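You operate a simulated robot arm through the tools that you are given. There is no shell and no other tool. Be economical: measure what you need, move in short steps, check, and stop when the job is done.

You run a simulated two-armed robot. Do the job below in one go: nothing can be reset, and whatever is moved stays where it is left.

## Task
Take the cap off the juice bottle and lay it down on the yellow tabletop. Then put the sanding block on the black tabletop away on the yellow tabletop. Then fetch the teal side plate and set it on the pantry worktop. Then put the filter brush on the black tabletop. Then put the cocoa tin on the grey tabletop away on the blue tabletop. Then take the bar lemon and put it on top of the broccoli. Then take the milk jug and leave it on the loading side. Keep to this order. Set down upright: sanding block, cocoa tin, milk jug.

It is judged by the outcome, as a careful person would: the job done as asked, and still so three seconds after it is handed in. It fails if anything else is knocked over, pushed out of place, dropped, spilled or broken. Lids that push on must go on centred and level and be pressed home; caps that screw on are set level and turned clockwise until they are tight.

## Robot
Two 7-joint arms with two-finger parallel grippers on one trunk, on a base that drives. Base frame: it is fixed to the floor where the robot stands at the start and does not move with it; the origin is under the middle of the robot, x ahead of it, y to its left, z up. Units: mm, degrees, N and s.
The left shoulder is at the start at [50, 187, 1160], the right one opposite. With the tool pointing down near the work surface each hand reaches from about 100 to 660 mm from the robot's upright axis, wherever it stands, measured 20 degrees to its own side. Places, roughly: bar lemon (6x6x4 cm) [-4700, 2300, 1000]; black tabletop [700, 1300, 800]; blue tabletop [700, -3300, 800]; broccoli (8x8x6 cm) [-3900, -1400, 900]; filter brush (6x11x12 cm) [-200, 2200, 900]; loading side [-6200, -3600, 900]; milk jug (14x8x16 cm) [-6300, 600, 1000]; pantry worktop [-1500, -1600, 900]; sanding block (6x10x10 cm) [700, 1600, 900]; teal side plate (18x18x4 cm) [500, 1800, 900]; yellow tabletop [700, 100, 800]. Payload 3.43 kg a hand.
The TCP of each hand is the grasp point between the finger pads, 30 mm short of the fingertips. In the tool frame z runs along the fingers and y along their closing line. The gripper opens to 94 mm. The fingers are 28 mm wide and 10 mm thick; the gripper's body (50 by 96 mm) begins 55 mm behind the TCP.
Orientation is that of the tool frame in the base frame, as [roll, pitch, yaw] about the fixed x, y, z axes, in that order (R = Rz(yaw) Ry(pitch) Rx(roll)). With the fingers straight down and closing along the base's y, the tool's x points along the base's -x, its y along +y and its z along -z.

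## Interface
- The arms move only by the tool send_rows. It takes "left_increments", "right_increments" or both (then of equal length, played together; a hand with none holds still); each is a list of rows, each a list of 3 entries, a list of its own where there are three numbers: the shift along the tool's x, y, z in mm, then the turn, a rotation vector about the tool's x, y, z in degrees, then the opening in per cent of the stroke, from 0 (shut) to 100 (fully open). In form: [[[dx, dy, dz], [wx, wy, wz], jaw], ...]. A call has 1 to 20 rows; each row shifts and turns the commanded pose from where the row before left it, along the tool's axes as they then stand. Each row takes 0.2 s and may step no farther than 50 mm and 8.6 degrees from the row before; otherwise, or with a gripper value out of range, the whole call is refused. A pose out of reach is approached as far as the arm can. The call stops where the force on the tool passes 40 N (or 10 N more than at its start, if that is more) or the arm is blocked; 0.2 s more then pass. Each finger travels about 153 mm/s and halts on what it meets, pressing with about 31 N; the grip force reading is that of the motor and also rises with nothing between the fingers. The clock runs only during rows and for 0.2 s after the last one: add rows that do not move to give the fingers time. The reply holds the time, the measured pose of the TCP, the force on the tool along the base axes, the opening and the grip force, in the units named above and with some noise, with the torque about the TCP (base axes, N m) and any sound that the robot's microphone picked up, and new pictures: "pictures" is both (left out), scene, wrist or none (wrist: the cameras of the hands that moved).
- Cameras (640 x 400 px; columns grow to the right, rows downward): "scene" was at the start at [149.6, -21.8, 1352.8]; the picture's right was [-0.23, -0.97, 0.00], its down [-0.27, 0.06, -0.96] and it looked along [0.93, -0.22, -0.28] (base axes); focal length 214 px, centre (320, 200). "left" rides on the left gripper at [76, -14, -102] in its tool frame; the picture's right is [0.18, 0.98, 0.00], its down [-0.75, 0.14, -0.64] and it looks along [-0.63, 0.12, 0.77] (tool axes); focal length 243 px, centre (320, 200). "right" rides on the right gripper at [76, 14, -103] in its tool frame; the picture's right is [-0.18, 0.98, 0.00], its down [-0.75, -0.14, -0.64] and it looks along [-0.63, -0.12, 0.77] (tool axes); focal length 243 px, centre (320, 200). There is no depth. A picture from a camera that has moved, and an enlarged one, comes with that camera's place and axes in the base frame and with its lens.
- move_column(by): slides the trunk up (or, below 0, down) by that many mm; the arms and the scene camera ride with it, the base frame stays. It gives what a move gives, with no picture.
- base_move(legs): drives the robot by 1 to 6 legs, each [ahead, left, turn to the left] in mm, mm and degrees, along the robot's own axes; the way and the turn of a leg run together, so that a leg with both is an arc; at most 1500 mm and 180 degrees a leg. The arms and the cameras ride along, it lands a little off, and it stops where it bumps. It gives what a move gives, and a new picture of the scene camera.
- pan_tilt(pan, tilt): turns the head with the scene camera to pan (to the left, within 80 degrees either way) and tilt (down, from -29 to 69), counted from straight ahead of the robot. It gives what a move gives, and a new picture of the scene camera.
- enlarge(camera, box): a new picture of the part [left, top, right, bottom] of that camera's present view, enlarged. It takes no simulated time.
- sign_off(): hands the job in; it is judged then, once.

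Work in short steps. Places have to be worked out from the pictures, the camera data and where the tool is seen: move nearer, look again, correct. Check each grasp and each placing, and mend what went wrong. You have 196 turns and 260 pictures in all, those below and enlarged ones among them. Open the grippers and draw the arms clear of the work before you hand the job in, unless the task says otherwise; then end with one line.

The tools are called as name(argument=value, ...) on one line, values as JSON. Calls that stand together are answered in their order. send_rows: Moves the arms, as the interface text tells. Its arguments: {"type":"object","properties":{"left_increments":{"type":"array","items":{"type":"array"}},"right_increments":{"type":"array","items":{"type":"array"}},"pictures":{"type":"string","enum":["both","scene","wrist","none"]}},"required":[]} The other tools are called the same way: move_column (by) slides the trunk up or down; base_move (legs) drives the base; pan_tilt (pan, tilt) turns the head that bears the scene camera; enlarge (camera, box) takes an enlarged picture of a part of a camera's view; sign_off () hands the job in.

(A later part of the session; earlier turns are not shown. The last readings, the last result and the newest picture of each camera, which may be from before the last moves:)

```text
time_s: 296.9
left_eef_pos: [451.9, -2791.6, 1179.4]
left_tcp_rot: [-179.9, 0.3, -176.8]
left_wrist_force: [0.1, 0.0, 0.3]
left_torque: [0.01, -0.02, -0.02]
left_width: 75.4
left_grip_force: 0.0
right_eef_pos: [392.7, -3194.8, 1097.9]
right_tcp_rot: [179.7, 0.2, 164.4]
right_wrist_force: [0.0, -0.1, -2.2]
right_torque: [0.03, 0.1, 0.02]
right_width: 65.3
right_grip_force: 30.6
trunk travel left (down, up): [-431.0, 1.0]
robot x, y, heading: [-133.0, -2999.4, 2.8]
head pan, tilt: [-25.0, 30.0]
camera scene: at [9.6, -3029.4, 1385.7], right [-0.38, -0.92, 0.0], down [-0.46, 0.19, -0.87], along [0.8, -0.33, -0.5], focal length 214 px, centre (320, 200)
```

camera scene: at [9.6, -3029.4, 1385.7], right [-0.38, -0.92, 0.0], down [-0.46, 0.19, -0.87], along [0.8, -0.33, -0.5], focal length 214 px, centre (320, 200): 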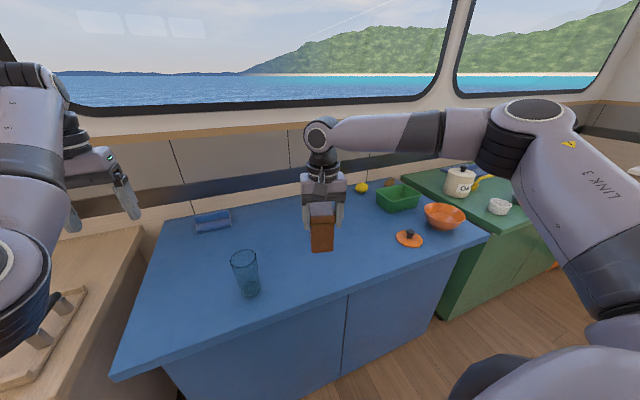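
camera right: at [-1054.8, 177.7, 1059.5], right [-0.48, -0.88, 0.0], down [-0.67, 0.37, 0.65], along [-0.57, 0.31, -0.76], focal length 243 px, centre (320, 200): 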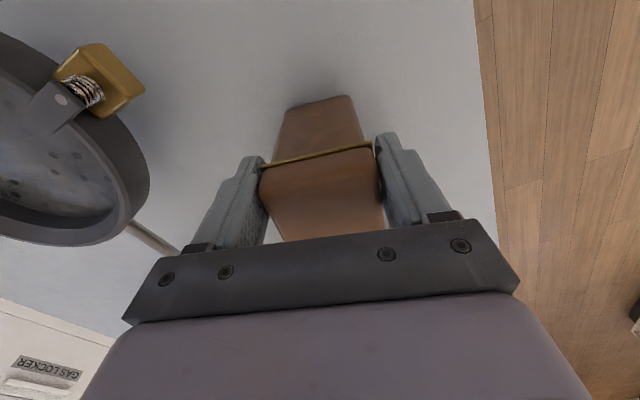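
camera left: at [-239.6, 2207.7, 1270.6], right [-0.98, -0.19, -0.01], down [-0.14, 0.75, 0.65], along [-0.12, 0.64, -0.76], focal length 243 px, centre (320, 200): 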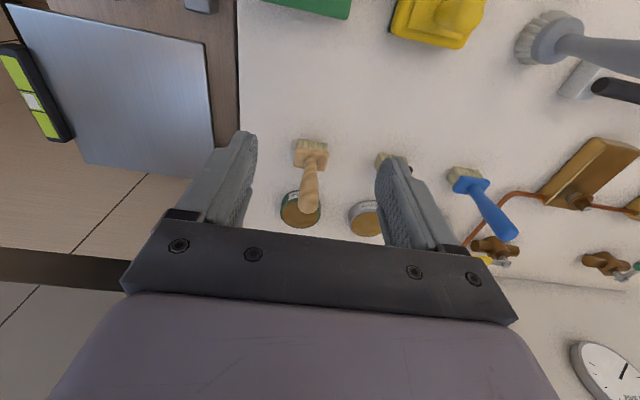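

Clear spot on the blue top at ≈(530, -3270). Drive there and lower to just above.

base_move(legs=[[135, -62, -2.7]])

move_column(by=-128)

enlarge(camera="scene", box=[220, 100, 460, 280])

```text
time_s: 298.2
left_eef_pos: [595.1, -2881.0, 1178.5]
left_tcp_rot: [179.9, 0.2, -179.8]
left_wrist_force: [0.3, -0.7, 0.1]
left_torque: [-0.01, 0.05, 0.0]
left_width: 75.3
left_grip_force: 0.0
right_eef_pos: [516.1, -3277.7, 1097.8]
right_tcp_rot: [179.8, 0.2, 161.6]
right_wrist_force: [-0.1, 0.0, -2.3]
right_torque: [0.03, 0.1, 0.01]
right_width: 65.2
right_grip_force: 31.3
trunk travel left (down, up): [-431.0, 1.0]
robot x, y, heading: [2.8, -3057.4, -0.5]
head pan, tilt: [-25.0, 30.0]
camera scene: at [143.1, -3094.8, 1385.6], right [-0.43, -0.9, 0.0], down [-0.45, 0.21, -0.87], along [0.78, -0.37, -0.5], focal length 214 px, centre (320, 200)
```

scene: 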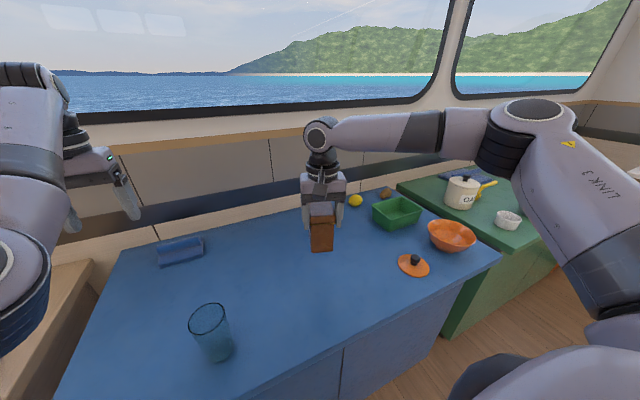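

```text
time_s: 299.8
left_eef_pos: [595.7, -2879.7, 1051.3]
left_tcp_rot: [-179.9, 0.4, -179.8]
left_wrist_force: [0.2, 0.5, -0.5]
left_torque: [-0.02, 0.0, -0.02]
left_width: 75.3
left_grip_force: 0.0
right_eef_pos: [516.1, -3278.1, 970.3]
right_tcp_rot: [179.8, 0.3, 161.5]
right_wrist_force: [-0.5, 0.7, -3.4]
right_torque: [0.01, 0.07, 0.01]
right_width: 65.1
right_grip_force: 30.2
trunk travel left (down, up): [-303.0, 129.0]
robot x, y, heading: [0.1, -3059.1, -0.4]
head pan, tilt: [-25.0, 30.0]
```

```text
2.22 times, centred on (340, 190) of scene
camera zoom: at [142.1, -3094.3, 1257.8], right [-0.43, -0.9, 0.0], down [-0.45, 0.21, -0.87], along [0.78, -0.37, -0.5], focal length 477 px, centre (276, 222)
```

zoom: 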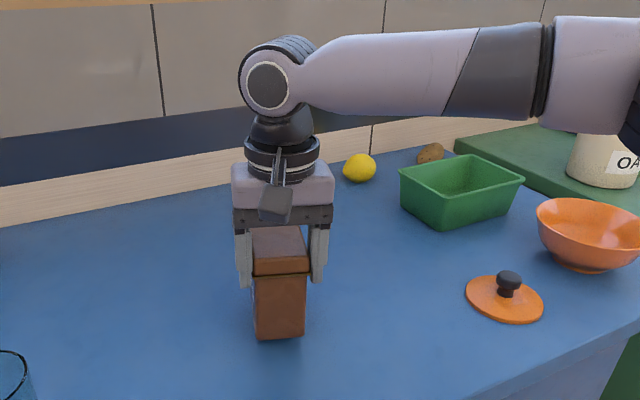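

Roughly 15–25 mm left. Lower in small arm steps.

send_rows(right_increments=[[[0, 0, 3], [0, 0, 0], 35], [[0, 0, 3], [0, 0, 0], 35], [[0, 0, 3], [0, 0, 0], 35], [[0, 0, 2], [0, 0, 0], 35], [[0, 0, 2], [0, 0, 0], 35], [[0, 0, 0], [0, 0, 0], 35]], pictures="none")

```text
time_s: 301.2
left_eef_pos: [595.8, -2879.9, 1050.2]
left_tcp_rot: [-180.0, 0.3, -179.8]
left_wrist_force: [-0.6, -0.1, 0.1]
left_torque: [0.0, 0.0, -0.01]
left_width: 75.0
left_grip_force: 0.1
right_eef_pos: [515.8, -3278.6, 956.4]
right_tcp_rot: [179.7, 0.2, 161.6]
right_wrist_force: [-0.6, 0.6, -2.6]
right_torque: [0.05, 0.1, -0.03]
right_width: 65.1
right_grip_force: 31.3
trunk travel left (down, up): [-303.0, 129.0]
robot x, y, heading: [-0.4, -3058.4, -0.3]
head pan, tilt: [-25.0, 30.0]
```

send_rows(right_increments=[[[0, 0, 2], [0, 0, 0], 35], [[0, 0, 2], [0, 0, 0], 35], [[0, 0, 2], [0, 0, 0], 35], [[0, 0, 2], [0, 0, 0], 35], [[0, 0, 0], [0, 0, 0], 35]], pictures="none")

```text
time_s: 302.4
left_eef_pos: [593.5, -2879.2, 1052.6]
left_tcp_rot: [-179.9, 0.5, -179.8]
left_wrist_force: [0.0, -0.1, 0.6]
left_torque: [0.0, 0.01, -0.01]
left_width: 75.3
left_grip_force: 0.1
right_eef_pos: [514.6, -3278.1, 954.4]
right_tcp_rot: [179.5, 0.9, 161.5]
right_wrist_force: [3.4, 0.6, 30.5]
right_torque: [-0.12, 0.04, -0.02]
right_width: 65.6
right_grip_force: 31.1
trunk travel left (down, up): [-303.0, 129.0]
robot x, y, heading: [0.8, -3057.0, -0.4]
head pan, tilt: [-25.0, 30.0]
```

On the surface. Ease up, open, and rise.

send_rows(right_increments=[[[0, 0, -5], [0, 0, 0], 35], [[0, 0, 0], [0, 0, 0], 80], [[0, 0, 0], [0, 0, 0], 90], [[0, 0, -30], [0, 0, 0], 90], [[0, 0, -40], [0, 0, 0], 90], [[0, 0, -45], [0, 0, 0], 90], [[0, 0, -45], [0, 0, 0], 90]], pictures="scene")

```text
time_s: 304.0
left_eef_pos: [594.5, -2880.4, 1051.6]
left_tcp_rot: [-180.0, 0.3, -179.8]
left_wrist_force: [0.7, -0.3, -0.2]
left_torque: [0.03, -0.04, -0.01]
left_width: 75.2
left_grip_force: 0.0
right_eef_pos: [507.4, -3304.5, 1109.4]
right_tcp_rot: [179.8, 0.3, 161.6]
right_wrist_force: [0.7, 0.2, 0.5]
right_torque: [0.05, 0.0, 0.0]
right_width: 84.5
right_grip_force: 0.0
right hand out of reach, approached as far as the arm can: row 6, 7
trunk travel left (down, up): [-303.0, 129.0]
robot x, y, heading: [1.4, -3056.2, -0.4]
head pan, tilt: [-25.0, 30.0]
camera scene: at [141.6, -3094.8, 1257.8], right [-0.43, -0.9, 0.0], down [-0.45, 0.21, -0.87], along [0.78, -0.37, -0.5], focal length 214 px, centre (320, 200)
```

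scene: 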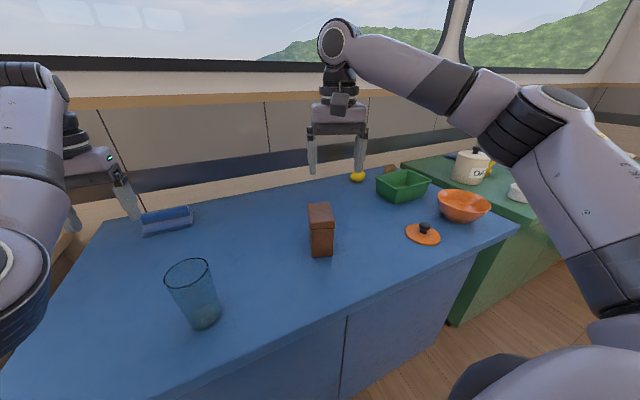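

Tin is upright on blue. Now head for the lemon: raise trunk, back out, go north along the corridor and west between the islands. Meanwhile try to un-kink the left arm.

move_column(by=128)

base_move(legs=[[-300, 0, 0], [0, 1500, 0], [0, 1030, 0], [0, 0, 180], [1500, 0, 0]])

send_rows(left_increments=[[[0, 40, 0], [0, 0, 0], 75], [[0, 40, 0], [0, 0, 0], 75], [[0, 40, 0], [0, 0, 0], 75], [[0, 40, 0], [0, 0, 0], 75], [[0, 40, 0], [0, 0, 0], 75], [[30, 20, 0], [0, 0, 0], 75], [[40, 0, 0], [0, 0, 0], 75], [[40, 0, 0], [0, 0, 0], 75], [[40, 0, 0], [0, 0, 0], 75], [[40, 0, 0], [0, 0, 0], 75]], pictures="scene")

```text
time_s: 305.6
left_eef_pos: [596.4, -2879.5, 1179.4]
left_tcp_rot: [-179.9, 0.3, -179.8]
left_wrist_force: [0.9, -0.2, 0.5]
left_torque: [0.01, 0.01, -0.01]
left_width: 75.2
left_grip_force: 0.0
right_eef_pos: [507.1, -3304.0, 1235.9]
right_tcp_rot: [179.8, 0.3, 161.6]
right_wrist_force: [-0.3, 0.2, -0.1]
right_torque: [0.0, 0.02, -0.02]
right_width: 84.9
right_grip_force: 0.1
trunk travel left (down, up): [-431.0, 1.0]
robot x, y, heading: [0.3, -3055.6, -0.3]
head pan, tilt: [-25.0, 30.0]
```

```text
time_s: 333.5
left_eef_pos: [-2317.0, -635.3, 1180.5]
left_tcp_rot: [-179.8, 0.3, -2.6]
left_wrist_force: [-0.4, -0.2, -0.5]
left_torque: [-0.01, 0.0, -0.02]
left_width: 75.1
left_grip_force: 0.1
right_eef_pos: [-2208.6, -216.5, 1237.4]
right_tcp_rot: [179.7, 0.3, -21.3]
right_wrist_force: [-0.3, -0.4, 0.3]
right_torque: [0.01, -0.02, -0.01]
right_width: 84.6
right_grip_force: 0.1
trunk travel left (down, up): [-431.0, 1.0]
robot x, y, heading: [-1716.7, -489.3, 176.8]
head pan, tilt: [-25.0, 30.0]
camera scene: at [-1852.4, -444.5, 1385.7], right [0.47, 0.88, 0.0], down [0.44, -0.24, -0.87], along [-0.76, 0.41, -0.5], focal length 214 px, centre (320, 200)
```

scene: 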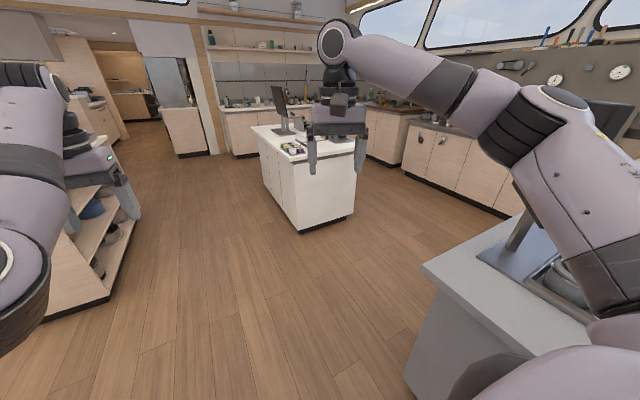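

```text
time_s: 335.7
left_eef_pos: [-2134.7, -871.7, 1174.6]
left_tcp_rot: [-179.7, 0.3, -2.4]
left_wrist_force: [-0.3, -0.3, 1.4]
left_torque: [0.01, -0.01, 0.01]
left_width: 70.4
left_grip_force: 0.1
left hand out of reach, approached as far as the arm can: row 10
right_eef_pos: [-2206.8, -217.1, 1236.6]
right_tcp_rot: [179.8, 0.4, -21.2]
right_wrist_force: [-0.1, -0.2, 0.5]
right_torque: [0.03, 0.0, 0.02]
right_width: 84.5
right_grip_force: 0.0
trunk travel left (down, up): [-431.0, 1.0]
robot x, y, heading: [-1713.5, -490.6, 177.0]
head pan, tilt: [-25.0, 30.0]
camera scene: at [-1851.7, -444.9, 1385.9], right [0.47, 0.88, 0.0], down [0.44, -0.24, -0.87], along [-0.76, 0.41, -0.5], focal length 214 px, centre (320, 200)
```

scene: 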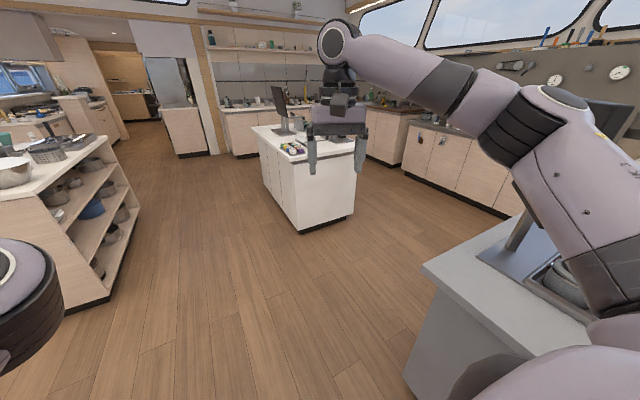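

The left arm has recovered its outward posture. Continue: west to x≈-2780, turn north and advance to look for the lemon.

base_move(legs=[[1060, 0, 3], [0, 0, -90], [1500, 0, 0], [350, 0, 0]])

pan_tilt(pan=55, tilt=15)

```text
time_s: 353.9
left_eef_pos: [-2942.7, 1809.6, 1174.0]
left_tcp_rot: [-180.0, 0.2, -95.3]
left_wrist_force: [0.7, 1.3, 0.4]
left_torque: [-0.02, 0.01, -0.02]
left_width: 70.4
left_grip_force: 0.0
right_eef_pos: [-2288.0, 1849.2, 1236.2]
right_tcp_rot: [179.7, 0.4, -114.0]
right_wrist_force: [-0.1, -0.1, 0.6]
right_torque: [-0.04, 0.01, 0.05]
right_width: 84.7
right_grip_force: 0.0
trunk travel left (down, up): [-431.0, 1.0]
robot x, y, heading: [-2582.4, 1367.2, 84.1]
head pan, tilt: [-25.0, 30.0]
camera scene: at [-2532.3, 1505.3, 1385.7], right [0.86, -0.52, 0.0], down [-0.26, -0.43, -0.87], along [0.45, 0.74, -0.5], focal length 214 px, centre (320, 200)
```

scene: 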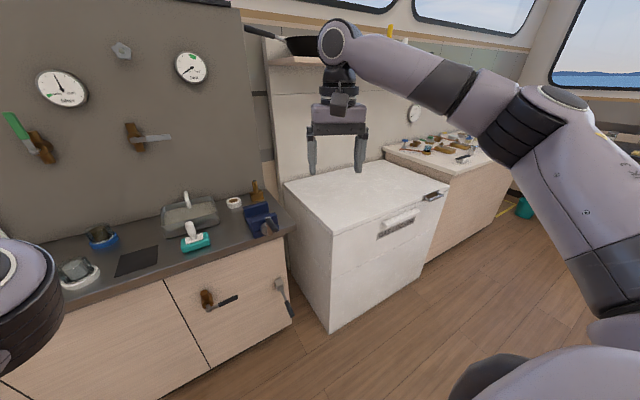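

```text
time_s: 355.5
left_eef_pos: [-2942.3, 1809.3, 1174.1]
left_tcp_rot: [-179.8, 0.3, -95.2]
left_wrist_force: [0.6, 0.3, 0.3]
left_torque: [-0.02, -0.06, -0.02]
left_width: 70.6
left_grip_force: 0.0
right_eef_pos: [-2287.5, 1847.9, 1236.9]
right_tcp_rot: [179.8, 0.4, -113.9]
right_wrist_force: [-0.2, 0.1, 0.8]
right_torque: [0.01, 0.02, 0.01]
right_width: 84.7
right_grip_force: 0.0
trunk travel left (down, up): [-431.0, 1.0]
robot x, y, heading: [-2584.2, 1367.6, 84.0]
head pan, tilt: [55.0, 15.0]
camera scene: at [-2649.4, 1488.7, 1410.0], right [0.66, 0.75, 0.0], down [0.2, -0.17, -0.97], along [-0.73, 0.63, -0.26], focal length 214 px, centre (320, 200)
```

scene: 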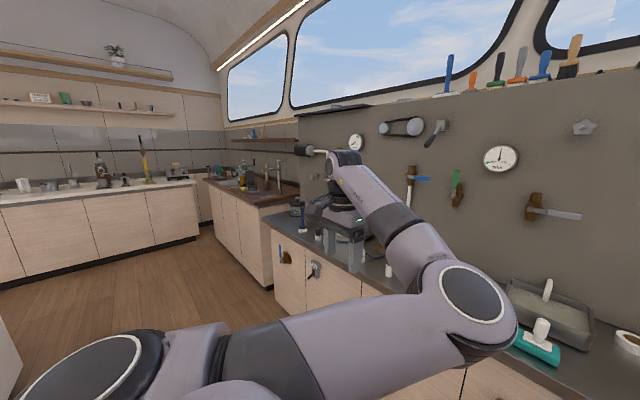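

The dark-topped bar with tap is to the west. Strafe west to x≈-4530 and look at it.

base_move(legs=[[0, 1000, 6], [0, 960, 0], [120, 0, 0]])

pan_tilt(pan=10, tilt=20)

```text
time_s: 365.9
left_eef_pos: [-4922.5, 1942.4, 1173.0]
left_tcp_rot: [-179.9, 0.3, -88.7]
left_wrist_force: [-0.1, -0.3, 0.0]
left_torque: [-0.03, -0.03, 0.04]
left_width: 70.5
left_grip_force: 0.1
right_eef_pos: [-4275.4, 2057.0, 1236.2]
right_tcp_rot: [179.7, 0.3, -107.5]
right_wrist_force: [-0.2, 0.4, -0.7]
right_torque: [-0.02, 0.0, 0.01]
right_width: 84.6
right_grip_force: 0.0
trunk travel left (down, up): [-431.0, 1.0]
robot x, y, heading: [-4515.5, 1544.6, 90.6]
head pan, tilt: [55.0, 15.0]
camera scene: at [-4593.5, 1658.3, 1409.9], right [0.57, 0.82, 0.0], down [0.21, -0.15, -0.97], along [-0.8, 0.55, -0.26], focal length 214 px, centre (320, 200)
```

scene: 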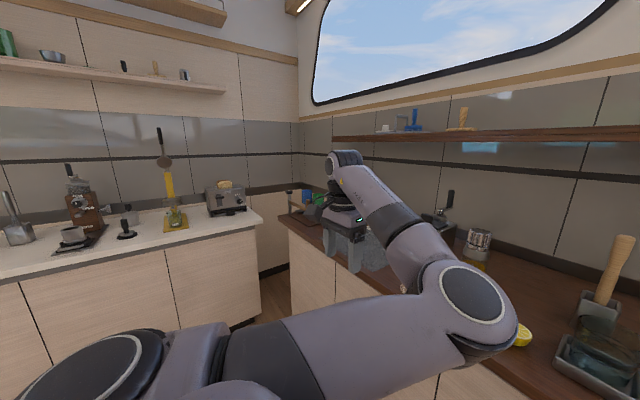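

```text
time_s: 367.1
left_eef_pos: [-4924.2, 1942.7, 1173.3]
left_tcp_rot: [-179.8, 0.3, -88.8]
left_wrist_force: [1.1, 0.7, -0.4]
left_torque: [0.04, 0.0, 0.02]
left_width: 70.5
left_grip_force: 0.1
right_eef_pos: [-4275.3, 2056.6, 1236.6]
right_tcp_rot: [179.8, 0.3, -107.6]
right_wrist_force: [0.0, -1.3, -0.4]
right_torque: [0.01, 0.03, 0.0]
right_width: 84.7
right_grip_force: 0.1
trunk travel left (down, up): [-431.0, 1.0]
robot x, y, heading: [-4513.4, 1545.5, 90.2]
head pan, tilt: [10.0, 20.0]
camera scene: at [-4533.5, 1695.9, 1401.8], right [0.98, 0.18, 0.0], down [0.06, -0.34, -0.94], along [-0.17, 0.92, -0.34], focal length 214 px, centre (320, 200)
```

scene: 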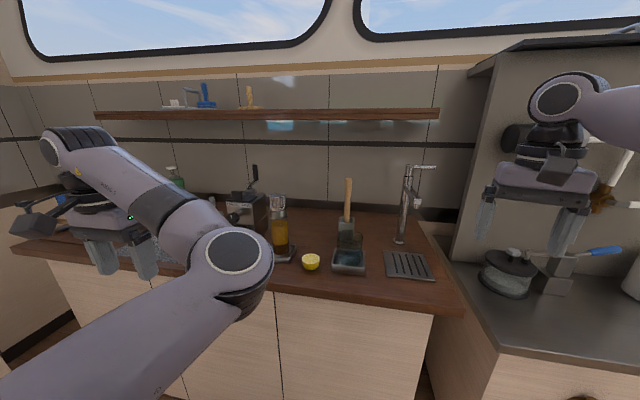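

Half lemon at ≈(-4668, 2260), bottle and muddler nearby. Use the right hand: shift left 320 and ahead 140, then look with its wrist camera.

base_move(legs=[[0, 320, 0], [140, 0, 0]])

enlarge(camera="right", box=[0, 0, 640, 400])

```text
time_s: 370.1
left_eef_pos: [-5233.7, 2083.4, 1172.2]
left_tcp_rot: [-179.9, 0.4, -88.9]
left_wrist_force: [-0.4, 0.4, 0.7]
left_torque: [-0.01, 0.04, -0.02]
left_width: 70.5
left_grip_force: 0.0
right_eef_pos: [-4586.8, 2195.8, 1236.8]
right_tcp_rot: [179.8, 0.3, -107.7]
right_wrist_force: [-0.8, 1.0, 0.6]
right_torque: [-0.03, 0.0, 0.01]
right_width: 84.4
right_grip_force: 0.1
trunk travel left (down, up): [-431.0, 1.0]
robot x, y, heading: [-4826.9, 1685.8, 90.5]
head pan, tilt: [10.0, 20.0]
camera scene: at [-4846.2, 1836.6, 1401.7], right [0.98, 0.18, 0.0], down [0.06, -0.34, -0.94], along [-0.17, 0.92, -0.34], focal length 214 px, centre (320, 200)
```

scene: 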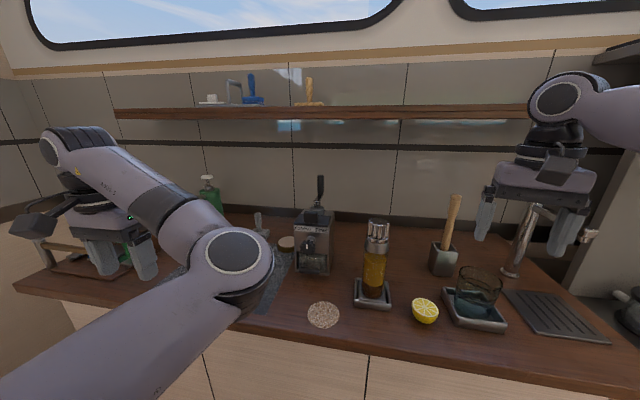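

```text
1.00 times, centred on (320, 200) of right
camera zoom: at [-4624.0, 2126.8, 1340.7], right [-0.88, 0.47, 0.0], down [0.36, 0.67, 0.65], along [0.3, 0.57, -0.76], focal length 243 px, centre (320, 200)
```

zoom: 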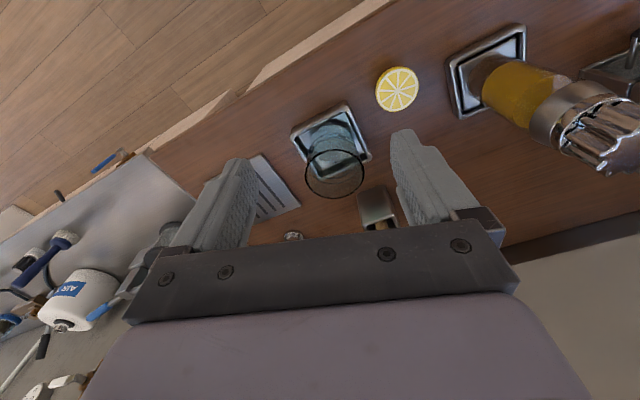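

Triangulated: lemon at ≈(-4672, 2265), top z≈982, surface ≈942. Turn the right hand so it closes along x, drive 80 mm ahead.

send_rows(right_increments=[[[0, 0, 0], [0, 0, -6], 85], [[0, 0, 0], [0, 0, -6], 85], [[0, 0, 0], [0, 0, -5.7], 85]], left_increments=[[[30, 0, -10], [0, 0, 0], 70], [[30, 0, -10], [0, 0, 0], 70], [[30, 0, 0], [0, 0, 0], 70]], pictures="none")

base_move(legs=[[75, 0, 0]])

send_rows(right_increments=[[[0, 30, 20], [0, 0, 0], 85], [[0, 30, 30], [0, 0, 0], 85], [[0, 25, 35], [0, 0, 0], 85], [[0, 0, 40], [0, 0, 0], 85], [[0, 0, 0], [0, 0, 0], 85]], pictures="wrist")

```text
time_s: 370.9
left_eef_pos: [-5238.7, 1991.3, 1193.0]
left_tcp_rot: [-179.6, 0.7, -88.6]
left_wrist_force: [0.5, 0.5, 0.8]
left_torque: [0.03, 0.01, -0.04]
left_width: 66.1
left_grip_force: 0.0
left hand out of reach, approached as far as the arm can: row 1
right_eef_pos: [-4586.9, 2193.8, 1237.2]
right_tcp_rot: [179.9, 0.4, -89.9]
right_wrist_force: [0.6, 0.0, -0.2]
right_torque: [0.0, -0.01, 0.01]
right_width: 79.9
right_grip_force: 0.1
trunk travel left (down, up): [-431.0, 1.0]
robot x, y, heading: [-4827.4, 1684.7, 90.3]
head pan, tilt: [10.0, 20.0]
```

```text
time_s: 371.9
left_eef_pos: [-5239.5, 2066.6, 1192.0]
left_tcp_rot: [-179.9, 0.2, -88.5]
left_wrist_force: [0.1, -0.6, -0.3]
left_torque: [-0.01, 0.03, 0.03]
left_width: 65.8
left_grip_force: 0.1
right_eef_pos: [-4587.4, 2269.5, 1236.4]
right_tcp_rot: [179.9, 0.3, -90.0]
right_wrist_force: [-0.2, 0.4, -0.9]
right_torque: [-0.05, 0.0, -0.01]
right_width: 79.8
right_grip_force: 0.0
trunk travel left (down, up): [-431.0, 1.0]
robot x, y, heading: [-4829.3, 1758.0, 90.1]
head pan, tilt: [10.0, 20.0]
camera scene: at [-4846.4, 1909.6, 1401.7], right [0.98, 0.18, 0.0], down [0.06, -0.34, -0.94], along [-0.17, 0.92, -0.34], focal length 214 px, centre (320, 200)
```

scene: 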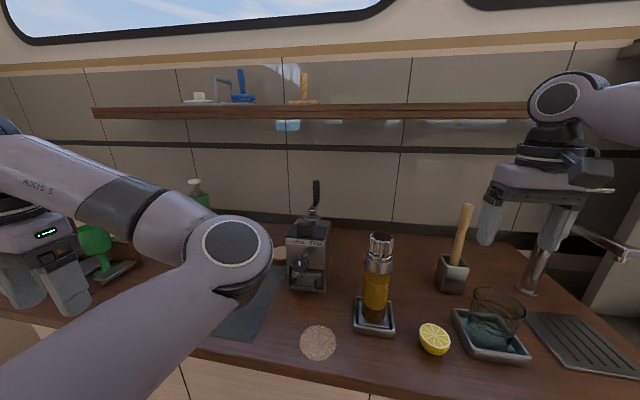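

```text
time_s: 373.1
left_eef_pos: [-5239.4, 2065.0, 1192.4]
left_tcp_rot: [-179.9, 0.2, -88.4]
left_wrist_force: [0.3, 0.1, -0.8]
left_torque: [0.0, 0.02, -0.01]
left_width: 65.6
left_grip_force: 0.0
right_eef_pos: [-4641.8, 2251.1, 1113.3]
right_tcp_rot: [179.9, 0.3, -90.0]
right_wrist_force: [-0.3, -0.2, 0.3]
right_torque: [0.01, 0.02, 0.03]
right_width: 80.0
right_grip_force: 0.0
right hand out of reach, approached as far as the arm can: row 1, 2, 3
trunk travel left (down, up): [-431.0, 1.0]
robot x, y, heading: [-4833.4, 1758.4, 90.4]
head pan, tilt: [10.0, 20.0]
camera right: at [-4656.1, 2174.0, 1216.6], right [-0.98, 0.18, 0.0], down [0.14, 0.75, 0.65], along [0.12, 0.64, -0.76], focal length 243 px, centre (320, 200)
```

right: 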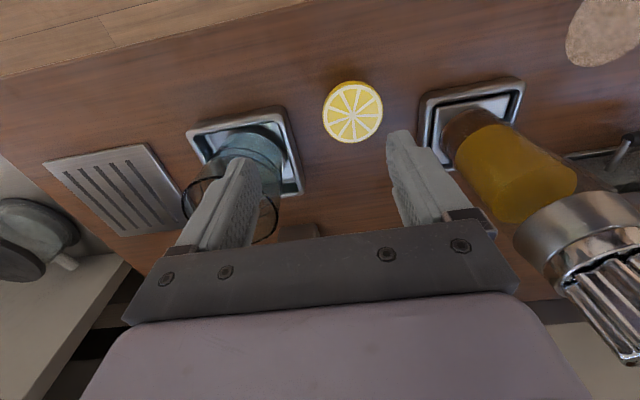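

Lemon at (-4670, 2267); nudge the base (ahead 16, left 28).

base_move(legs=[[16, 28, 0]])

send_rows(right_increments=[[[0, 0, 35], [0, 0, 0], 85], [[0, 0, 35], [0, 0, 0], 85], [[0, 0, 0], [0, 0, 0], 85]], pictures="wrist")

```text
time_s: 374.0
left_eef_pos: [-5270.4, 2081.4, 1191.3]
left_tcp_rot: [-179.8, 0.3, -88.5]
left_wrist_force: [-0.2, 0.3, -0.2]
left_torque: [0.0, -0.04, -0.04]
left_width: 65.7
left_grip_force: 0.0
right_eef_pos: [-4670.9, 2267.1, 1111.9]
right_tcp_rot: [179.9, 0.4, -90.1]
right_wrist_force: [-0.5, 0.1, 0.1]
right_torque: [0.02, -0.03, -0.06]
right_width: 80.0
right_grip_force: 0.0
trunk travel left (down, up): [-431.0, 1.0]
robot x, y, heading: [-4857.0, 1773.1, 90.3]
head pan, tilt: [10.0, 20.0]
camera scene: at [-4875.5, 1925.0, 1401.7], right [0.98, 0.18, 0.0], down [0.06, -0.34, -0.94], along [-0.17, 0.92, -0.34], focal length 214 px, centre (320, 200)
```

scene: 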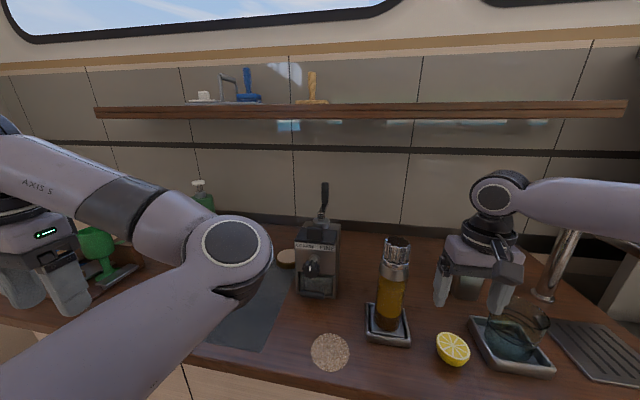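

```text
time_s: 374.8
left_eef_pos: [-5268.7, 2081.0, 1192.9]
left_tcp_rot: [-180.0, 0.3, -88.4]
left_wrist_force: [0.1, -0.3, 0.2]
left_torque: [-0.03, -0.02, -0.03]
left_width: 65.8
left_grip_force: 0.1
right_eef_pos: [-4660.1, 2261.6, 1043.2]
right_tcp_rot: [179.8, 0.5, -90.0]
right_wrist_force: [-1.5, 0.3, 0.4]
right_torque: [0.04, 0.05, 0.03]
right_width: 79.7
right_grip_force: 0.0
right hand out of reach, approached as far as the arm can: row 2
trunk travel left (down, up): [-431.0, 1.0]
robot x, y, heading: [-4860.4, 1772.6, 90.5]
head pan, tilt: [10.0, 20.0]
camera right: at [-4675.3, 2184.7, 1148.4], right [-0.98, 0.18, 0.0], down [0.14, 0.75, 0.65], along [0.12, 0.64, -0.76], focal length 243 px, centre (320, 200)
```

right: 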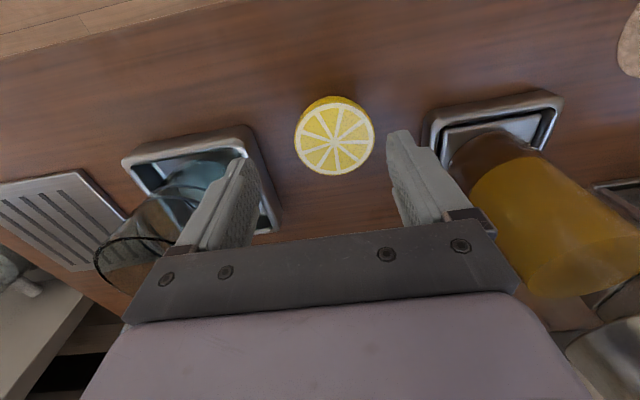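

Descending drifts the arm; instead nudge base (left 12, ahead 5) and lower with the trunk.

base_move(legs=[[5, 12, 0]])

move_column(by=-45)

enlarge(camera="right", box=[120, 40, 520, 280])

```text
time_s: 375.5
left_eef_pos: [-5281.6, 2086.3, 1192.2]
left_tcp_rot: [-179.9, 0.2, -88.3]
left_wrist_force: [0.2, 0.1, -0.9]
left_torque: [0.0, -0.01, 0.0]
left_width: 66.0
left_grip_force: 0.1
right_eef_pos: [-4672.7, 2267.0, 1044.3]
right_tcp_rot: [179.9, 0.4, -90.0]
right_wrist_force: [-0.6, 0.0, 0.4]
right_torque: [-0.03, 0.02, 0.0]
right_width: 80.1
right_grip_force: 0.1
trunk travel left (down, up): [-431.0, 1.0]
robot x, y, heading: [-4870.7, 1781.6, 90.6]
head pan, tilt: [10.0, 20.0]
camera scene: at [-4886.4, 1929.6, 1401.8], right [0.98, 0.18, 0.0], down [0.06, -0.34, -0.94], along [-0.17, 0.92, -0.34], focal length 214 px, centre (320, 200)
```

scene: 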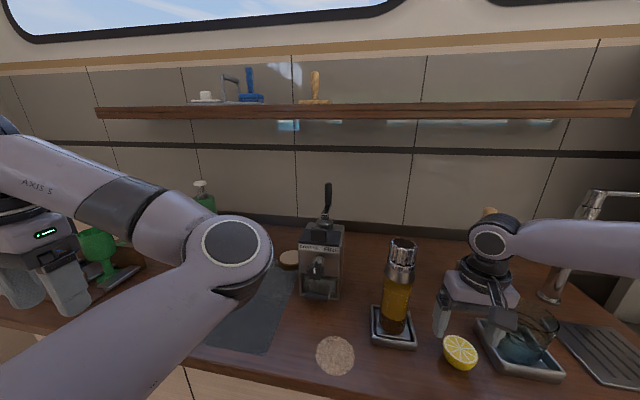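

```text
time_s: 376.4
left_eef_pos: [-5280.3, 2085.4, 1147.7]
left_tcp_rot: [-179.9, 0.4, -88.3]
left_wrist_force: [0.9, 0.1, 0.3]
left_torque: [0.0, 0.0, 0.0]
left_width: 65.8
left_grip_force: 0.0
right_eef_pos: [-4673.1, 2267.4, 999.2]
right_tcp_rot: [179.8, 0.5, -89.9]
right_wrist_force: [0.6, 0.3, 0.0]
right_torque: [0.0, 0.0, -0.01]
right_width: 79.7
right_grip_force: 0.0
trunk travel left (down, up): [-386.0, 46.0]
robot x, y, heading: [-4869.3, 1779.0, 90.4]
head pan, tilt: [10.0, 20.0]
```

```text
1.60 times, centred on (320, 160) of right
camera zoom: at [-4686.8, 2189.7, 1103.8], right [-0.98, 0.18, 0.0], down [0.14, 0.75, 0.65], along [0.12, 0.64, -0.76], focal length 388 px, centre (320, 264)
```

zoom: 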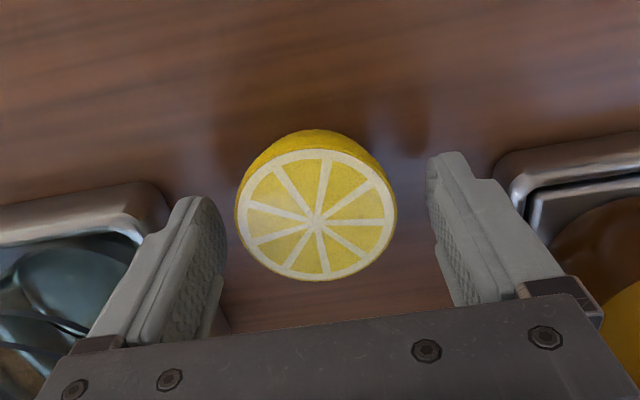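

Well centred. Narrow slightly and lower to just above the bar top.

move_column(by=-15)

send_rows(right_increments=[[[0, 0, 2.5], [0, 0, 0], 78], [[0, 0, 2.5], [0, 0, 0], 78], [[0, 0, 2.5], [0, 0, 0], 78], [[0, 0, 0], [0, 0, 0], 78]], pictures="wrist")

```text
time_s: 377.0
left_eef_pos: [-5279.1, 2086.6, 1131.9]
left_tcp_rot: [-180.0, 0.2, -88.3]
left_wrist_force: [0.2, 0.2, -0.7]
left_torque: [0.02, -0.03, -0.02]
left_width: 66.0
left_grip_force: 0.1
right_eef_pos: [-4672.1, 2267.2, 985.1]
right_tcp_rot: [179.8, 0.5, -90.0]
right_wrist_force: [0.3, 0.7, -0.8]
right_torque: [0.0, 0.0, 0.0]
right_width: 79.9
right_grip_force: 0.0
trunk travel left (down, up): [-371.0, 61.0]
robot x, y, heading: [-4872.7, 1782.8, 90.3]
head pan, tilt: [10.0, 20.0]
```

```text
time_s: 378.0
left_eef_pos: [-5279.8, 2084.0, 1132.3]
left_tcp_rot: [-179.8, 0.4, -88.3]
left_wrist_force: [0.0, -0.2, 0.1]
left_torque: [0.0, 0.01, 0.03]
left_width: 65.9
left_grip_force: 0.0
right_eef_pos: [-4673.2, 2264.6, 979.8]
right_tcp_rot: [179.8, 0.8, -90.0]
right_wrist_force: [0.2, 3.5, 19.7]
right_torque: [-0.21, -0.8, -0.01]
right_width: 73.4
right_grip_force: 0.4
trunk travel left (down, up): [-371.0, 61.0]
robot x, y, heading: [-4868.9, 1776.0, 90.1]
head pan, tilt: [10.0, 20.0]
camera right: at [-4686.6, 2187.8, 1083.9], right [-0.98, 0.18, 0.01], down [0.14, 0.74, 0.65], along [0.12, 0.64, -0.76], focal length 243 px, centre (320, 200)
```

right: 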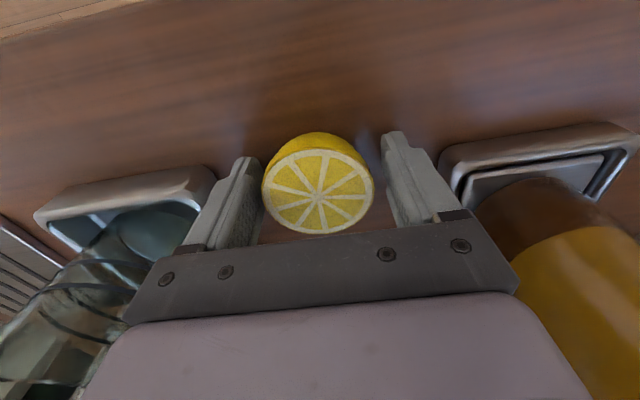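

One finger touches down. Raise 3 mm and close on the lemon.

send_rows(right_increments=[[[0, 0, -4], [0, 0, 0], 78], [[0, 0, 0], [0, 0, 0], 60], [[0, 0, 0], [0, 0, 0], 45], [[0, 0, 0], [0, 0, 0], 45], [[0, 0, 0], [0, 0, 0], 45]], pictures="wrist")

```text
time_s: 379.2
left_eef_pos: [-5280.0, 2083.9, 1132.9]
left_tcp_rot: [-180.0, 0.3, -88.3]
left_wrist_force: [0.9, -0.8, 0.5]
left_torque: [0.0, 0.02, 0.02]
left_width: 65.8
left_grip_force: 0.0
right_eef_pos: [-4672.4, 2264.7, 980.5]
right_tcp_rot: [179.7, 0.5, -90.0]
right_wrist_force: [5.8, -2.4, 7.7]
right_torque: [-0.15, -0.43, 0.01]
right_width: 56.9
right_grip_force: 30.8
trunk travel left (down, up): [-371.0, 61.0]
robot x, y, heading: [-4867.1, 1779.9, 90.2]
head pan, tilt: [10.0, 20.0]
camera right: at [-4686.3, 2188.2, 1084.3], right [-0.98, 0.18, 0.01], down [0.14, 0.75, 0.65], along [0.11, 0.64, -0.76], focal length 243 px, centre (320, 200)
```

right: 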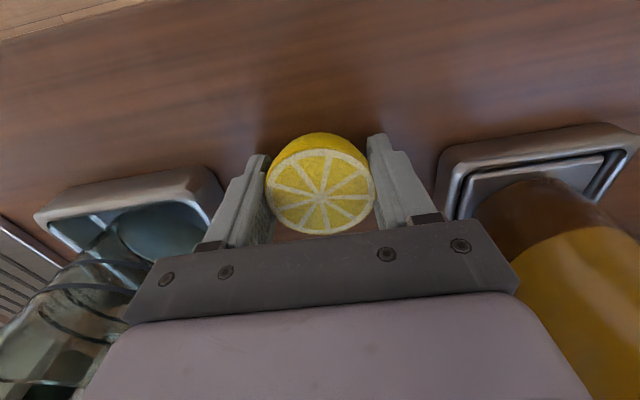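

Gripped (57 mm). Lift by the trunk and verify.

move_column(by=61)

enlarge(camera="right", box=[0, 0, 640, 400])

```text
time_s: 380.2
left_eef_pos: [-5279.4, 2085.6, 1194.0]
left_tcp_rot: [-179.9, 0.2, -88.2]
left_wrist_force: [-0.1, 0.3, -0.6]
left_torque: [0.03, -0.02, 0.01]
left_width: 65.8
left_grip_force: 0.1
right_eef_pos: [-4672.5, 2267.4, 1040.5]
right_tcp_rot: [179.7, 0.5, -90.0]
right_wrist_force: [0.0, -0.4, -0.8]
right_torque: [0.0, -0.01, -0.03]
right_width: 56.6
right_grip_force: 30.7
trunk travel left (down, up): [-432.0, 0.0]
robot x, y, heading: [-4872.7, 1779.3, 90.3]
head pan, tilt: [10.0, 20.0]
```

```text
1.00 times, centred on (320, 200) of right
camera zoom: at [-4686.5, 2189.1, 1145.4], right [-0.98, 0.18, 0.01], down [0.14, 0.75, 0.65], along [0.11, 0.64, -0.76], focal length 243 px, centre (320, 200)
```

zoom: 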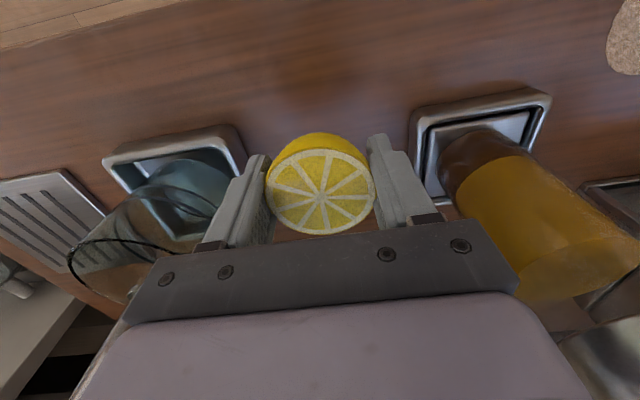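

Lemon held. Back out and drive: east around the white island, then south, facing -y toward the broccoli.

base_move(legs=[[-420, 0, 0], [0, -1000, 0], [0, -1070, 0], [0, 0, 180], [1500, 0, 0], [330, 0, 0]])

pan_tilt(pan=-45, tilt=20)

```text
time_s: 409.1
left_eef_pos: [-2127.7, -663.2, 1194.3]
left_tcp_rot: [-179.9, 0.3, 97.8]
left_wrist_force: [-0.1, -0.3, -0.6]
left_torque: [0.01, 0.01, 0.01]
left_width: 66.0
left_grip_force: 0.1
right_eef_pos: [-2712.0, -907.3, 1042.1]
right_tcp_rot: [179.5, 0.5, 96.2]
right_wrist_force: [0.1, -0.2, 0.1]
right_torque: [0.02, -0.02, -0.03]
right_width: 56.7
right_grip_force: 30.7
trunk travel left (down, up): [-432.0, 0.0]
robot x, y, heading: [-2569.9, -403.7, -83.4]
head pan, tilt: [10.0, 20.0]
camera scene: at [-2535.6, -550.1, 1402.7], right [-0.96, -0.28, 0.0], down [-0.1, 0.33, -0.94], along [0.27, -0.9, -0.34], focal length 214 px, centre (320, 200)
```

scene: 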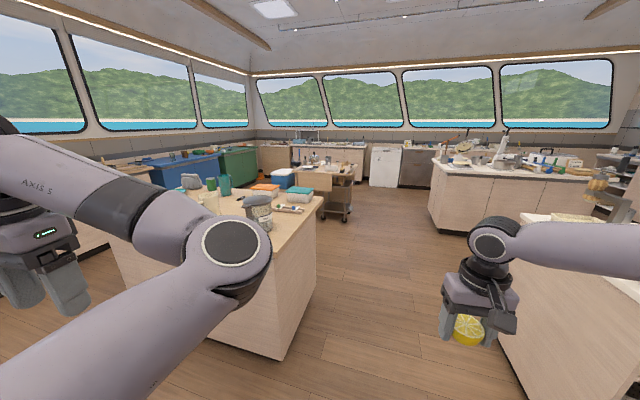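

```text
time_s: 410.3
left_eef_pos: [-2127.7, -662.2, 1194.3]
left_tcp_rot: [-179.9, 0.3, 97.9]
left_wrist_force: [-0.8, -0.9, -0.2]
left_torque: [-0.01, 0.0, 0.02]
left_width: 65.7
left_grip_force: 0.0
right_eef_pos: [-2713.1, -906.9, 1041.5]
right_tcp_rot: [179.7, 0.5, 96.2]
right_wrist_force: [0.0, -0.4, -0.5]
right_torque: [0.0, -0.01, 0.01]
right_width: 56.4
right_grip_force: 31.5
trunk travel left (down, up): [-432.0, 0.0]
robot x, y, heading: [-2565.9, -401.0, -83.5]
head pan, tilt: [-45.0, 20.0]
camera scene: at [-2620.0, -533.1, 1402.8], right [-0.78, 0.62, 0.0], down [0.21, 0.27, -0.94], along [-0.59, -0.74, -0.34], focal length 214 px, centre (320, 200)
```

scene: 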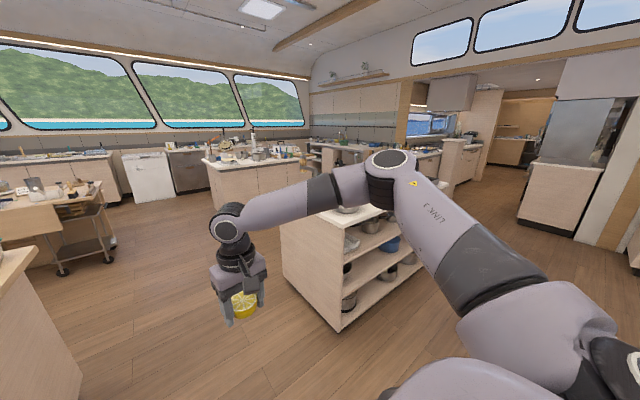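

Strafe right to x≈-3680 in front of the shelf unit and look.

base_move(legs=[[0, -1100, -6.5]])

pan_tilt(pan=0, tilt=25)

```text
time_s: 416.1
left_eef_pos: [-3278.3, -772.5, 1193.9]
left_tcp_rot: [-179.8, 0.2, 91.3]
left_wrist_force: [-1.0, 0.4, 0.9]
left_torque: [-0.01, -0.02, 0.01]
left_width: 65.9
left_grip_force: 0.0
right_eef_pos: [-3887.7, -950.3, 1041.6]
right_tcp_rot: [179.7, 0.5, 89.6]
right_wrist_force: [-0.1, 0.0, -0.8]
right_torque: [0.01, 0.01, 0.02]
right_width: 56.7
right_grip_force: 30.8
trunk travel left (down, up): [-432.0, 0.0]
robot x, y, heading: [-3686.1, -465.1, -90.3]
head pan, tilt: [-45.0, 20.0]
camera scene: at [-3752.6, -588.1, 1402.8], right [-0.71, 0.71, 0.0], down [0.24, 0.24, -0.94], along [-0.67, -0.66, -0.34], focal length 214 px, centre (320, 200)
```

scene: 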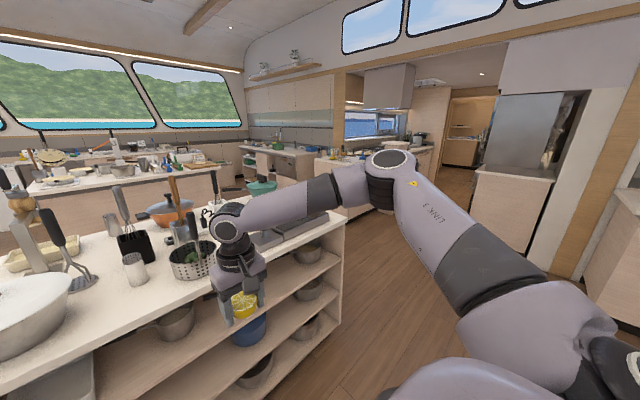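

```text
time_s: 417.2
left_eef_pos: [-3278.3, -772.6, 1193.0]
left_tcp_rot: [-180.0, 0.3, 91.3]
left_wrist_force: [-0.1, 0.3, -0.7]
left_torque: [-0.02, 0.0, 0.02]
left_width: 65.7
left_grip_force: 0.0
right_eef_pos: [-3888.2, -949.3, 1041.8]
right_tcp_rot: [179.8, 0.5, 89.6]
right_wrist_force: [-0.1, -0.1, -0.8]
right_torque: [0.02, 0.01, 0.02]
right_width: 56.9
right_grip_force: 31.0
trunk travel left (down, up): [-432.0, 0.0]
robot x, y, heading: [-3686.5, -463.4, -90.0]
head pan, tilt: [0.0, 25.0]
camera scene: at [-3686.6, -614.5, 1394.7], right [-1.0, 0.0, 0.0], down [0.0, 0.42, -0.91], along [0.0, -0.91, -0.42], focal length 214 px, centre (320, 200)
```

scene: 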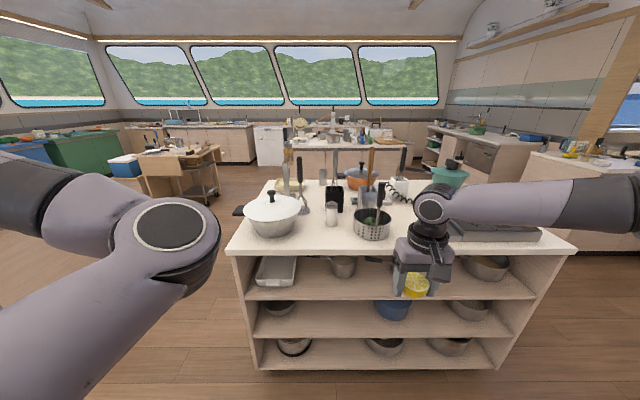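

enlarge(camera="scene", box=[320, 160, 440, 250])

```text
4.44 times, centred on (380, 205) of scene
camera zoom: at [-3686.6, -614.5, 1394.7], right [-1.0, 0.0, 0.0], down [0.0, 0.42, -0.91], along [0.0, -0.91, -0.42], focal length 953 px, centre (53, 178)
```

zoom: 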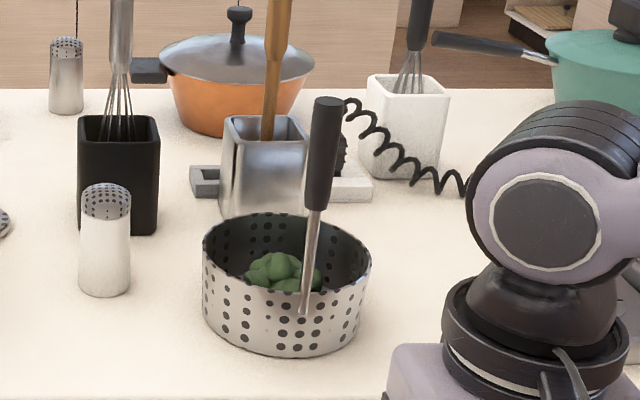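

The broccoli sits inside a perforated basket with an upright handle on its near side. Raise the lemon well above and rotate the right hand 85° so its camera swings aside, then look.

send_rows(right_increments=[[[10, -5, -16], [0, 0, 8.5], 45], [[10, -5, -16], [0, 0, 8.5], 45], [[0, 0, -16], [0, 0, 8.5], 45], [[0, 0, -16], [0, 0, 8.5], 45], [[0, 0, -16], [0, 0, 8.5], 45], [[0, 0, -16], [0, 0, 8.5], 45], [[0, 0, -16], [0, 0, 8.5], 45], [[0, 0, -16], [0, 0, 8.5], 45], [[0, 0, -16], [0, 0, 8.5], 45], [[0, 0, -16], [0, 0, 8.5], 45]], pictures="wrist")

```text
time_s: 419.4
left_eef_pos: [-3276.6, -772.7, 1193.5]
left_tcp_rot: [-179.9, 0.3, 91.3]
left_wrist_force: [-0.4, -0.6, 0.2]
left_torque: [0.01, -0.04, 0.02]
left_width: 66.1
left_grip_force: 0.1
right_eef_pos: [-3895.1, -927.7, 1200.3]
right_tcp_rot: [179.5, -0.1, 4.5]
right_wrist_force: [-0.7, 0.3, -1.5]
right_torque: [-0.04, -0.02, 0.03]
right_width: 57.0
right_grip_force: 30.6
trunk travel left (down, up): [-432.0, 0.0]
robot x, y, heading: [-3681.8, -461.2, -89.9]
head pan, tilt: [0.0, 25.0]
camera right: at [-3819.8, -935.1, 1306.1], right [-0.11, -0.99, 0.01], down [-0.76, 0.09, 0.64], along [-0.64, 0.06, -0.77], focal length 243 px, centre (320, 200)
```

right: 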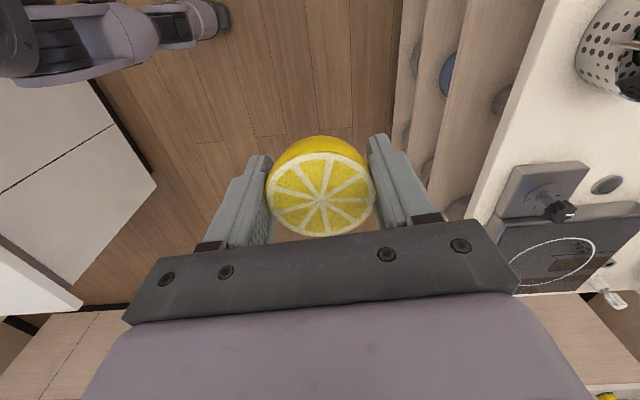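

base_move(legs=[[330, 0, 0]])

enlarge(camera="right", box=[160, 0, 640, 300])

```text
time_s: 421.5
left_eef_pos: [-3278.9, -1085.4, 1192.9]
left_tcp_rot: [-179.9, 0.3, 91.2]
left_wrist_force: [0.8, 0.1, -0.6]
left_torque: [0.01, 0.04, 0.0]
left_width: 66.2
left_grip_force: 0.1
right_eef_pos: [-3896.6, -1240.2, 1200.3]
right_tcp_rot: [179.4, -0.2, 4.6]
right_wrist_force: [-0.4, -0.6, -1.4]
right_torque: [0.0, 0.02, -0.04]
right_width: 56.7
right_grip_force: 30.9
trunk travel left (down, up): [-432.0, 0.0]
robot x, y, heading: [-3686.4, -773.8, -90.5]
head pan, tilt: [0.0, 25.0]
camera scene: at [-3687.4, -926.3, 1394.6], right [-1.0, 0.0, 0.0], down [0.0, 0.42, -0.91], along [0.0, -0.91, -0.42], focal length 214 px, centre (320, 200)
```

scene: 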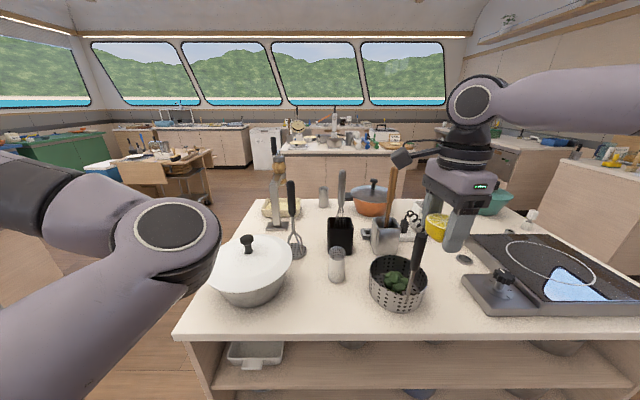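

```text
1.33 times, centred on (400, 150) of right
camera zoom: at [-3820.9, -1246.7, 1305.7], right [-0.11, -0.99, 0.01], down [-0.77, 0.09, 0.64], along [-0.64, 0.06, -0.77], focal length 324 px, centre (213, 267)
```

zoom: 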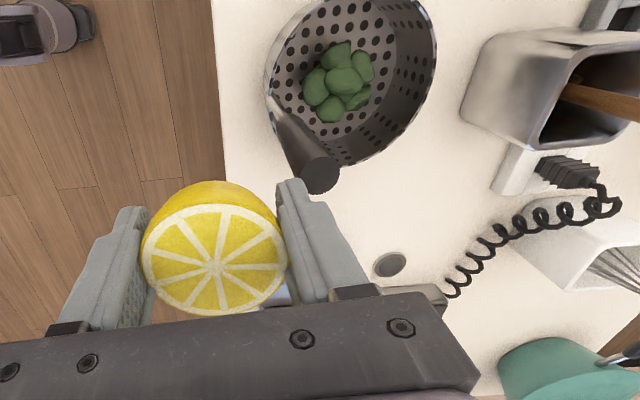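

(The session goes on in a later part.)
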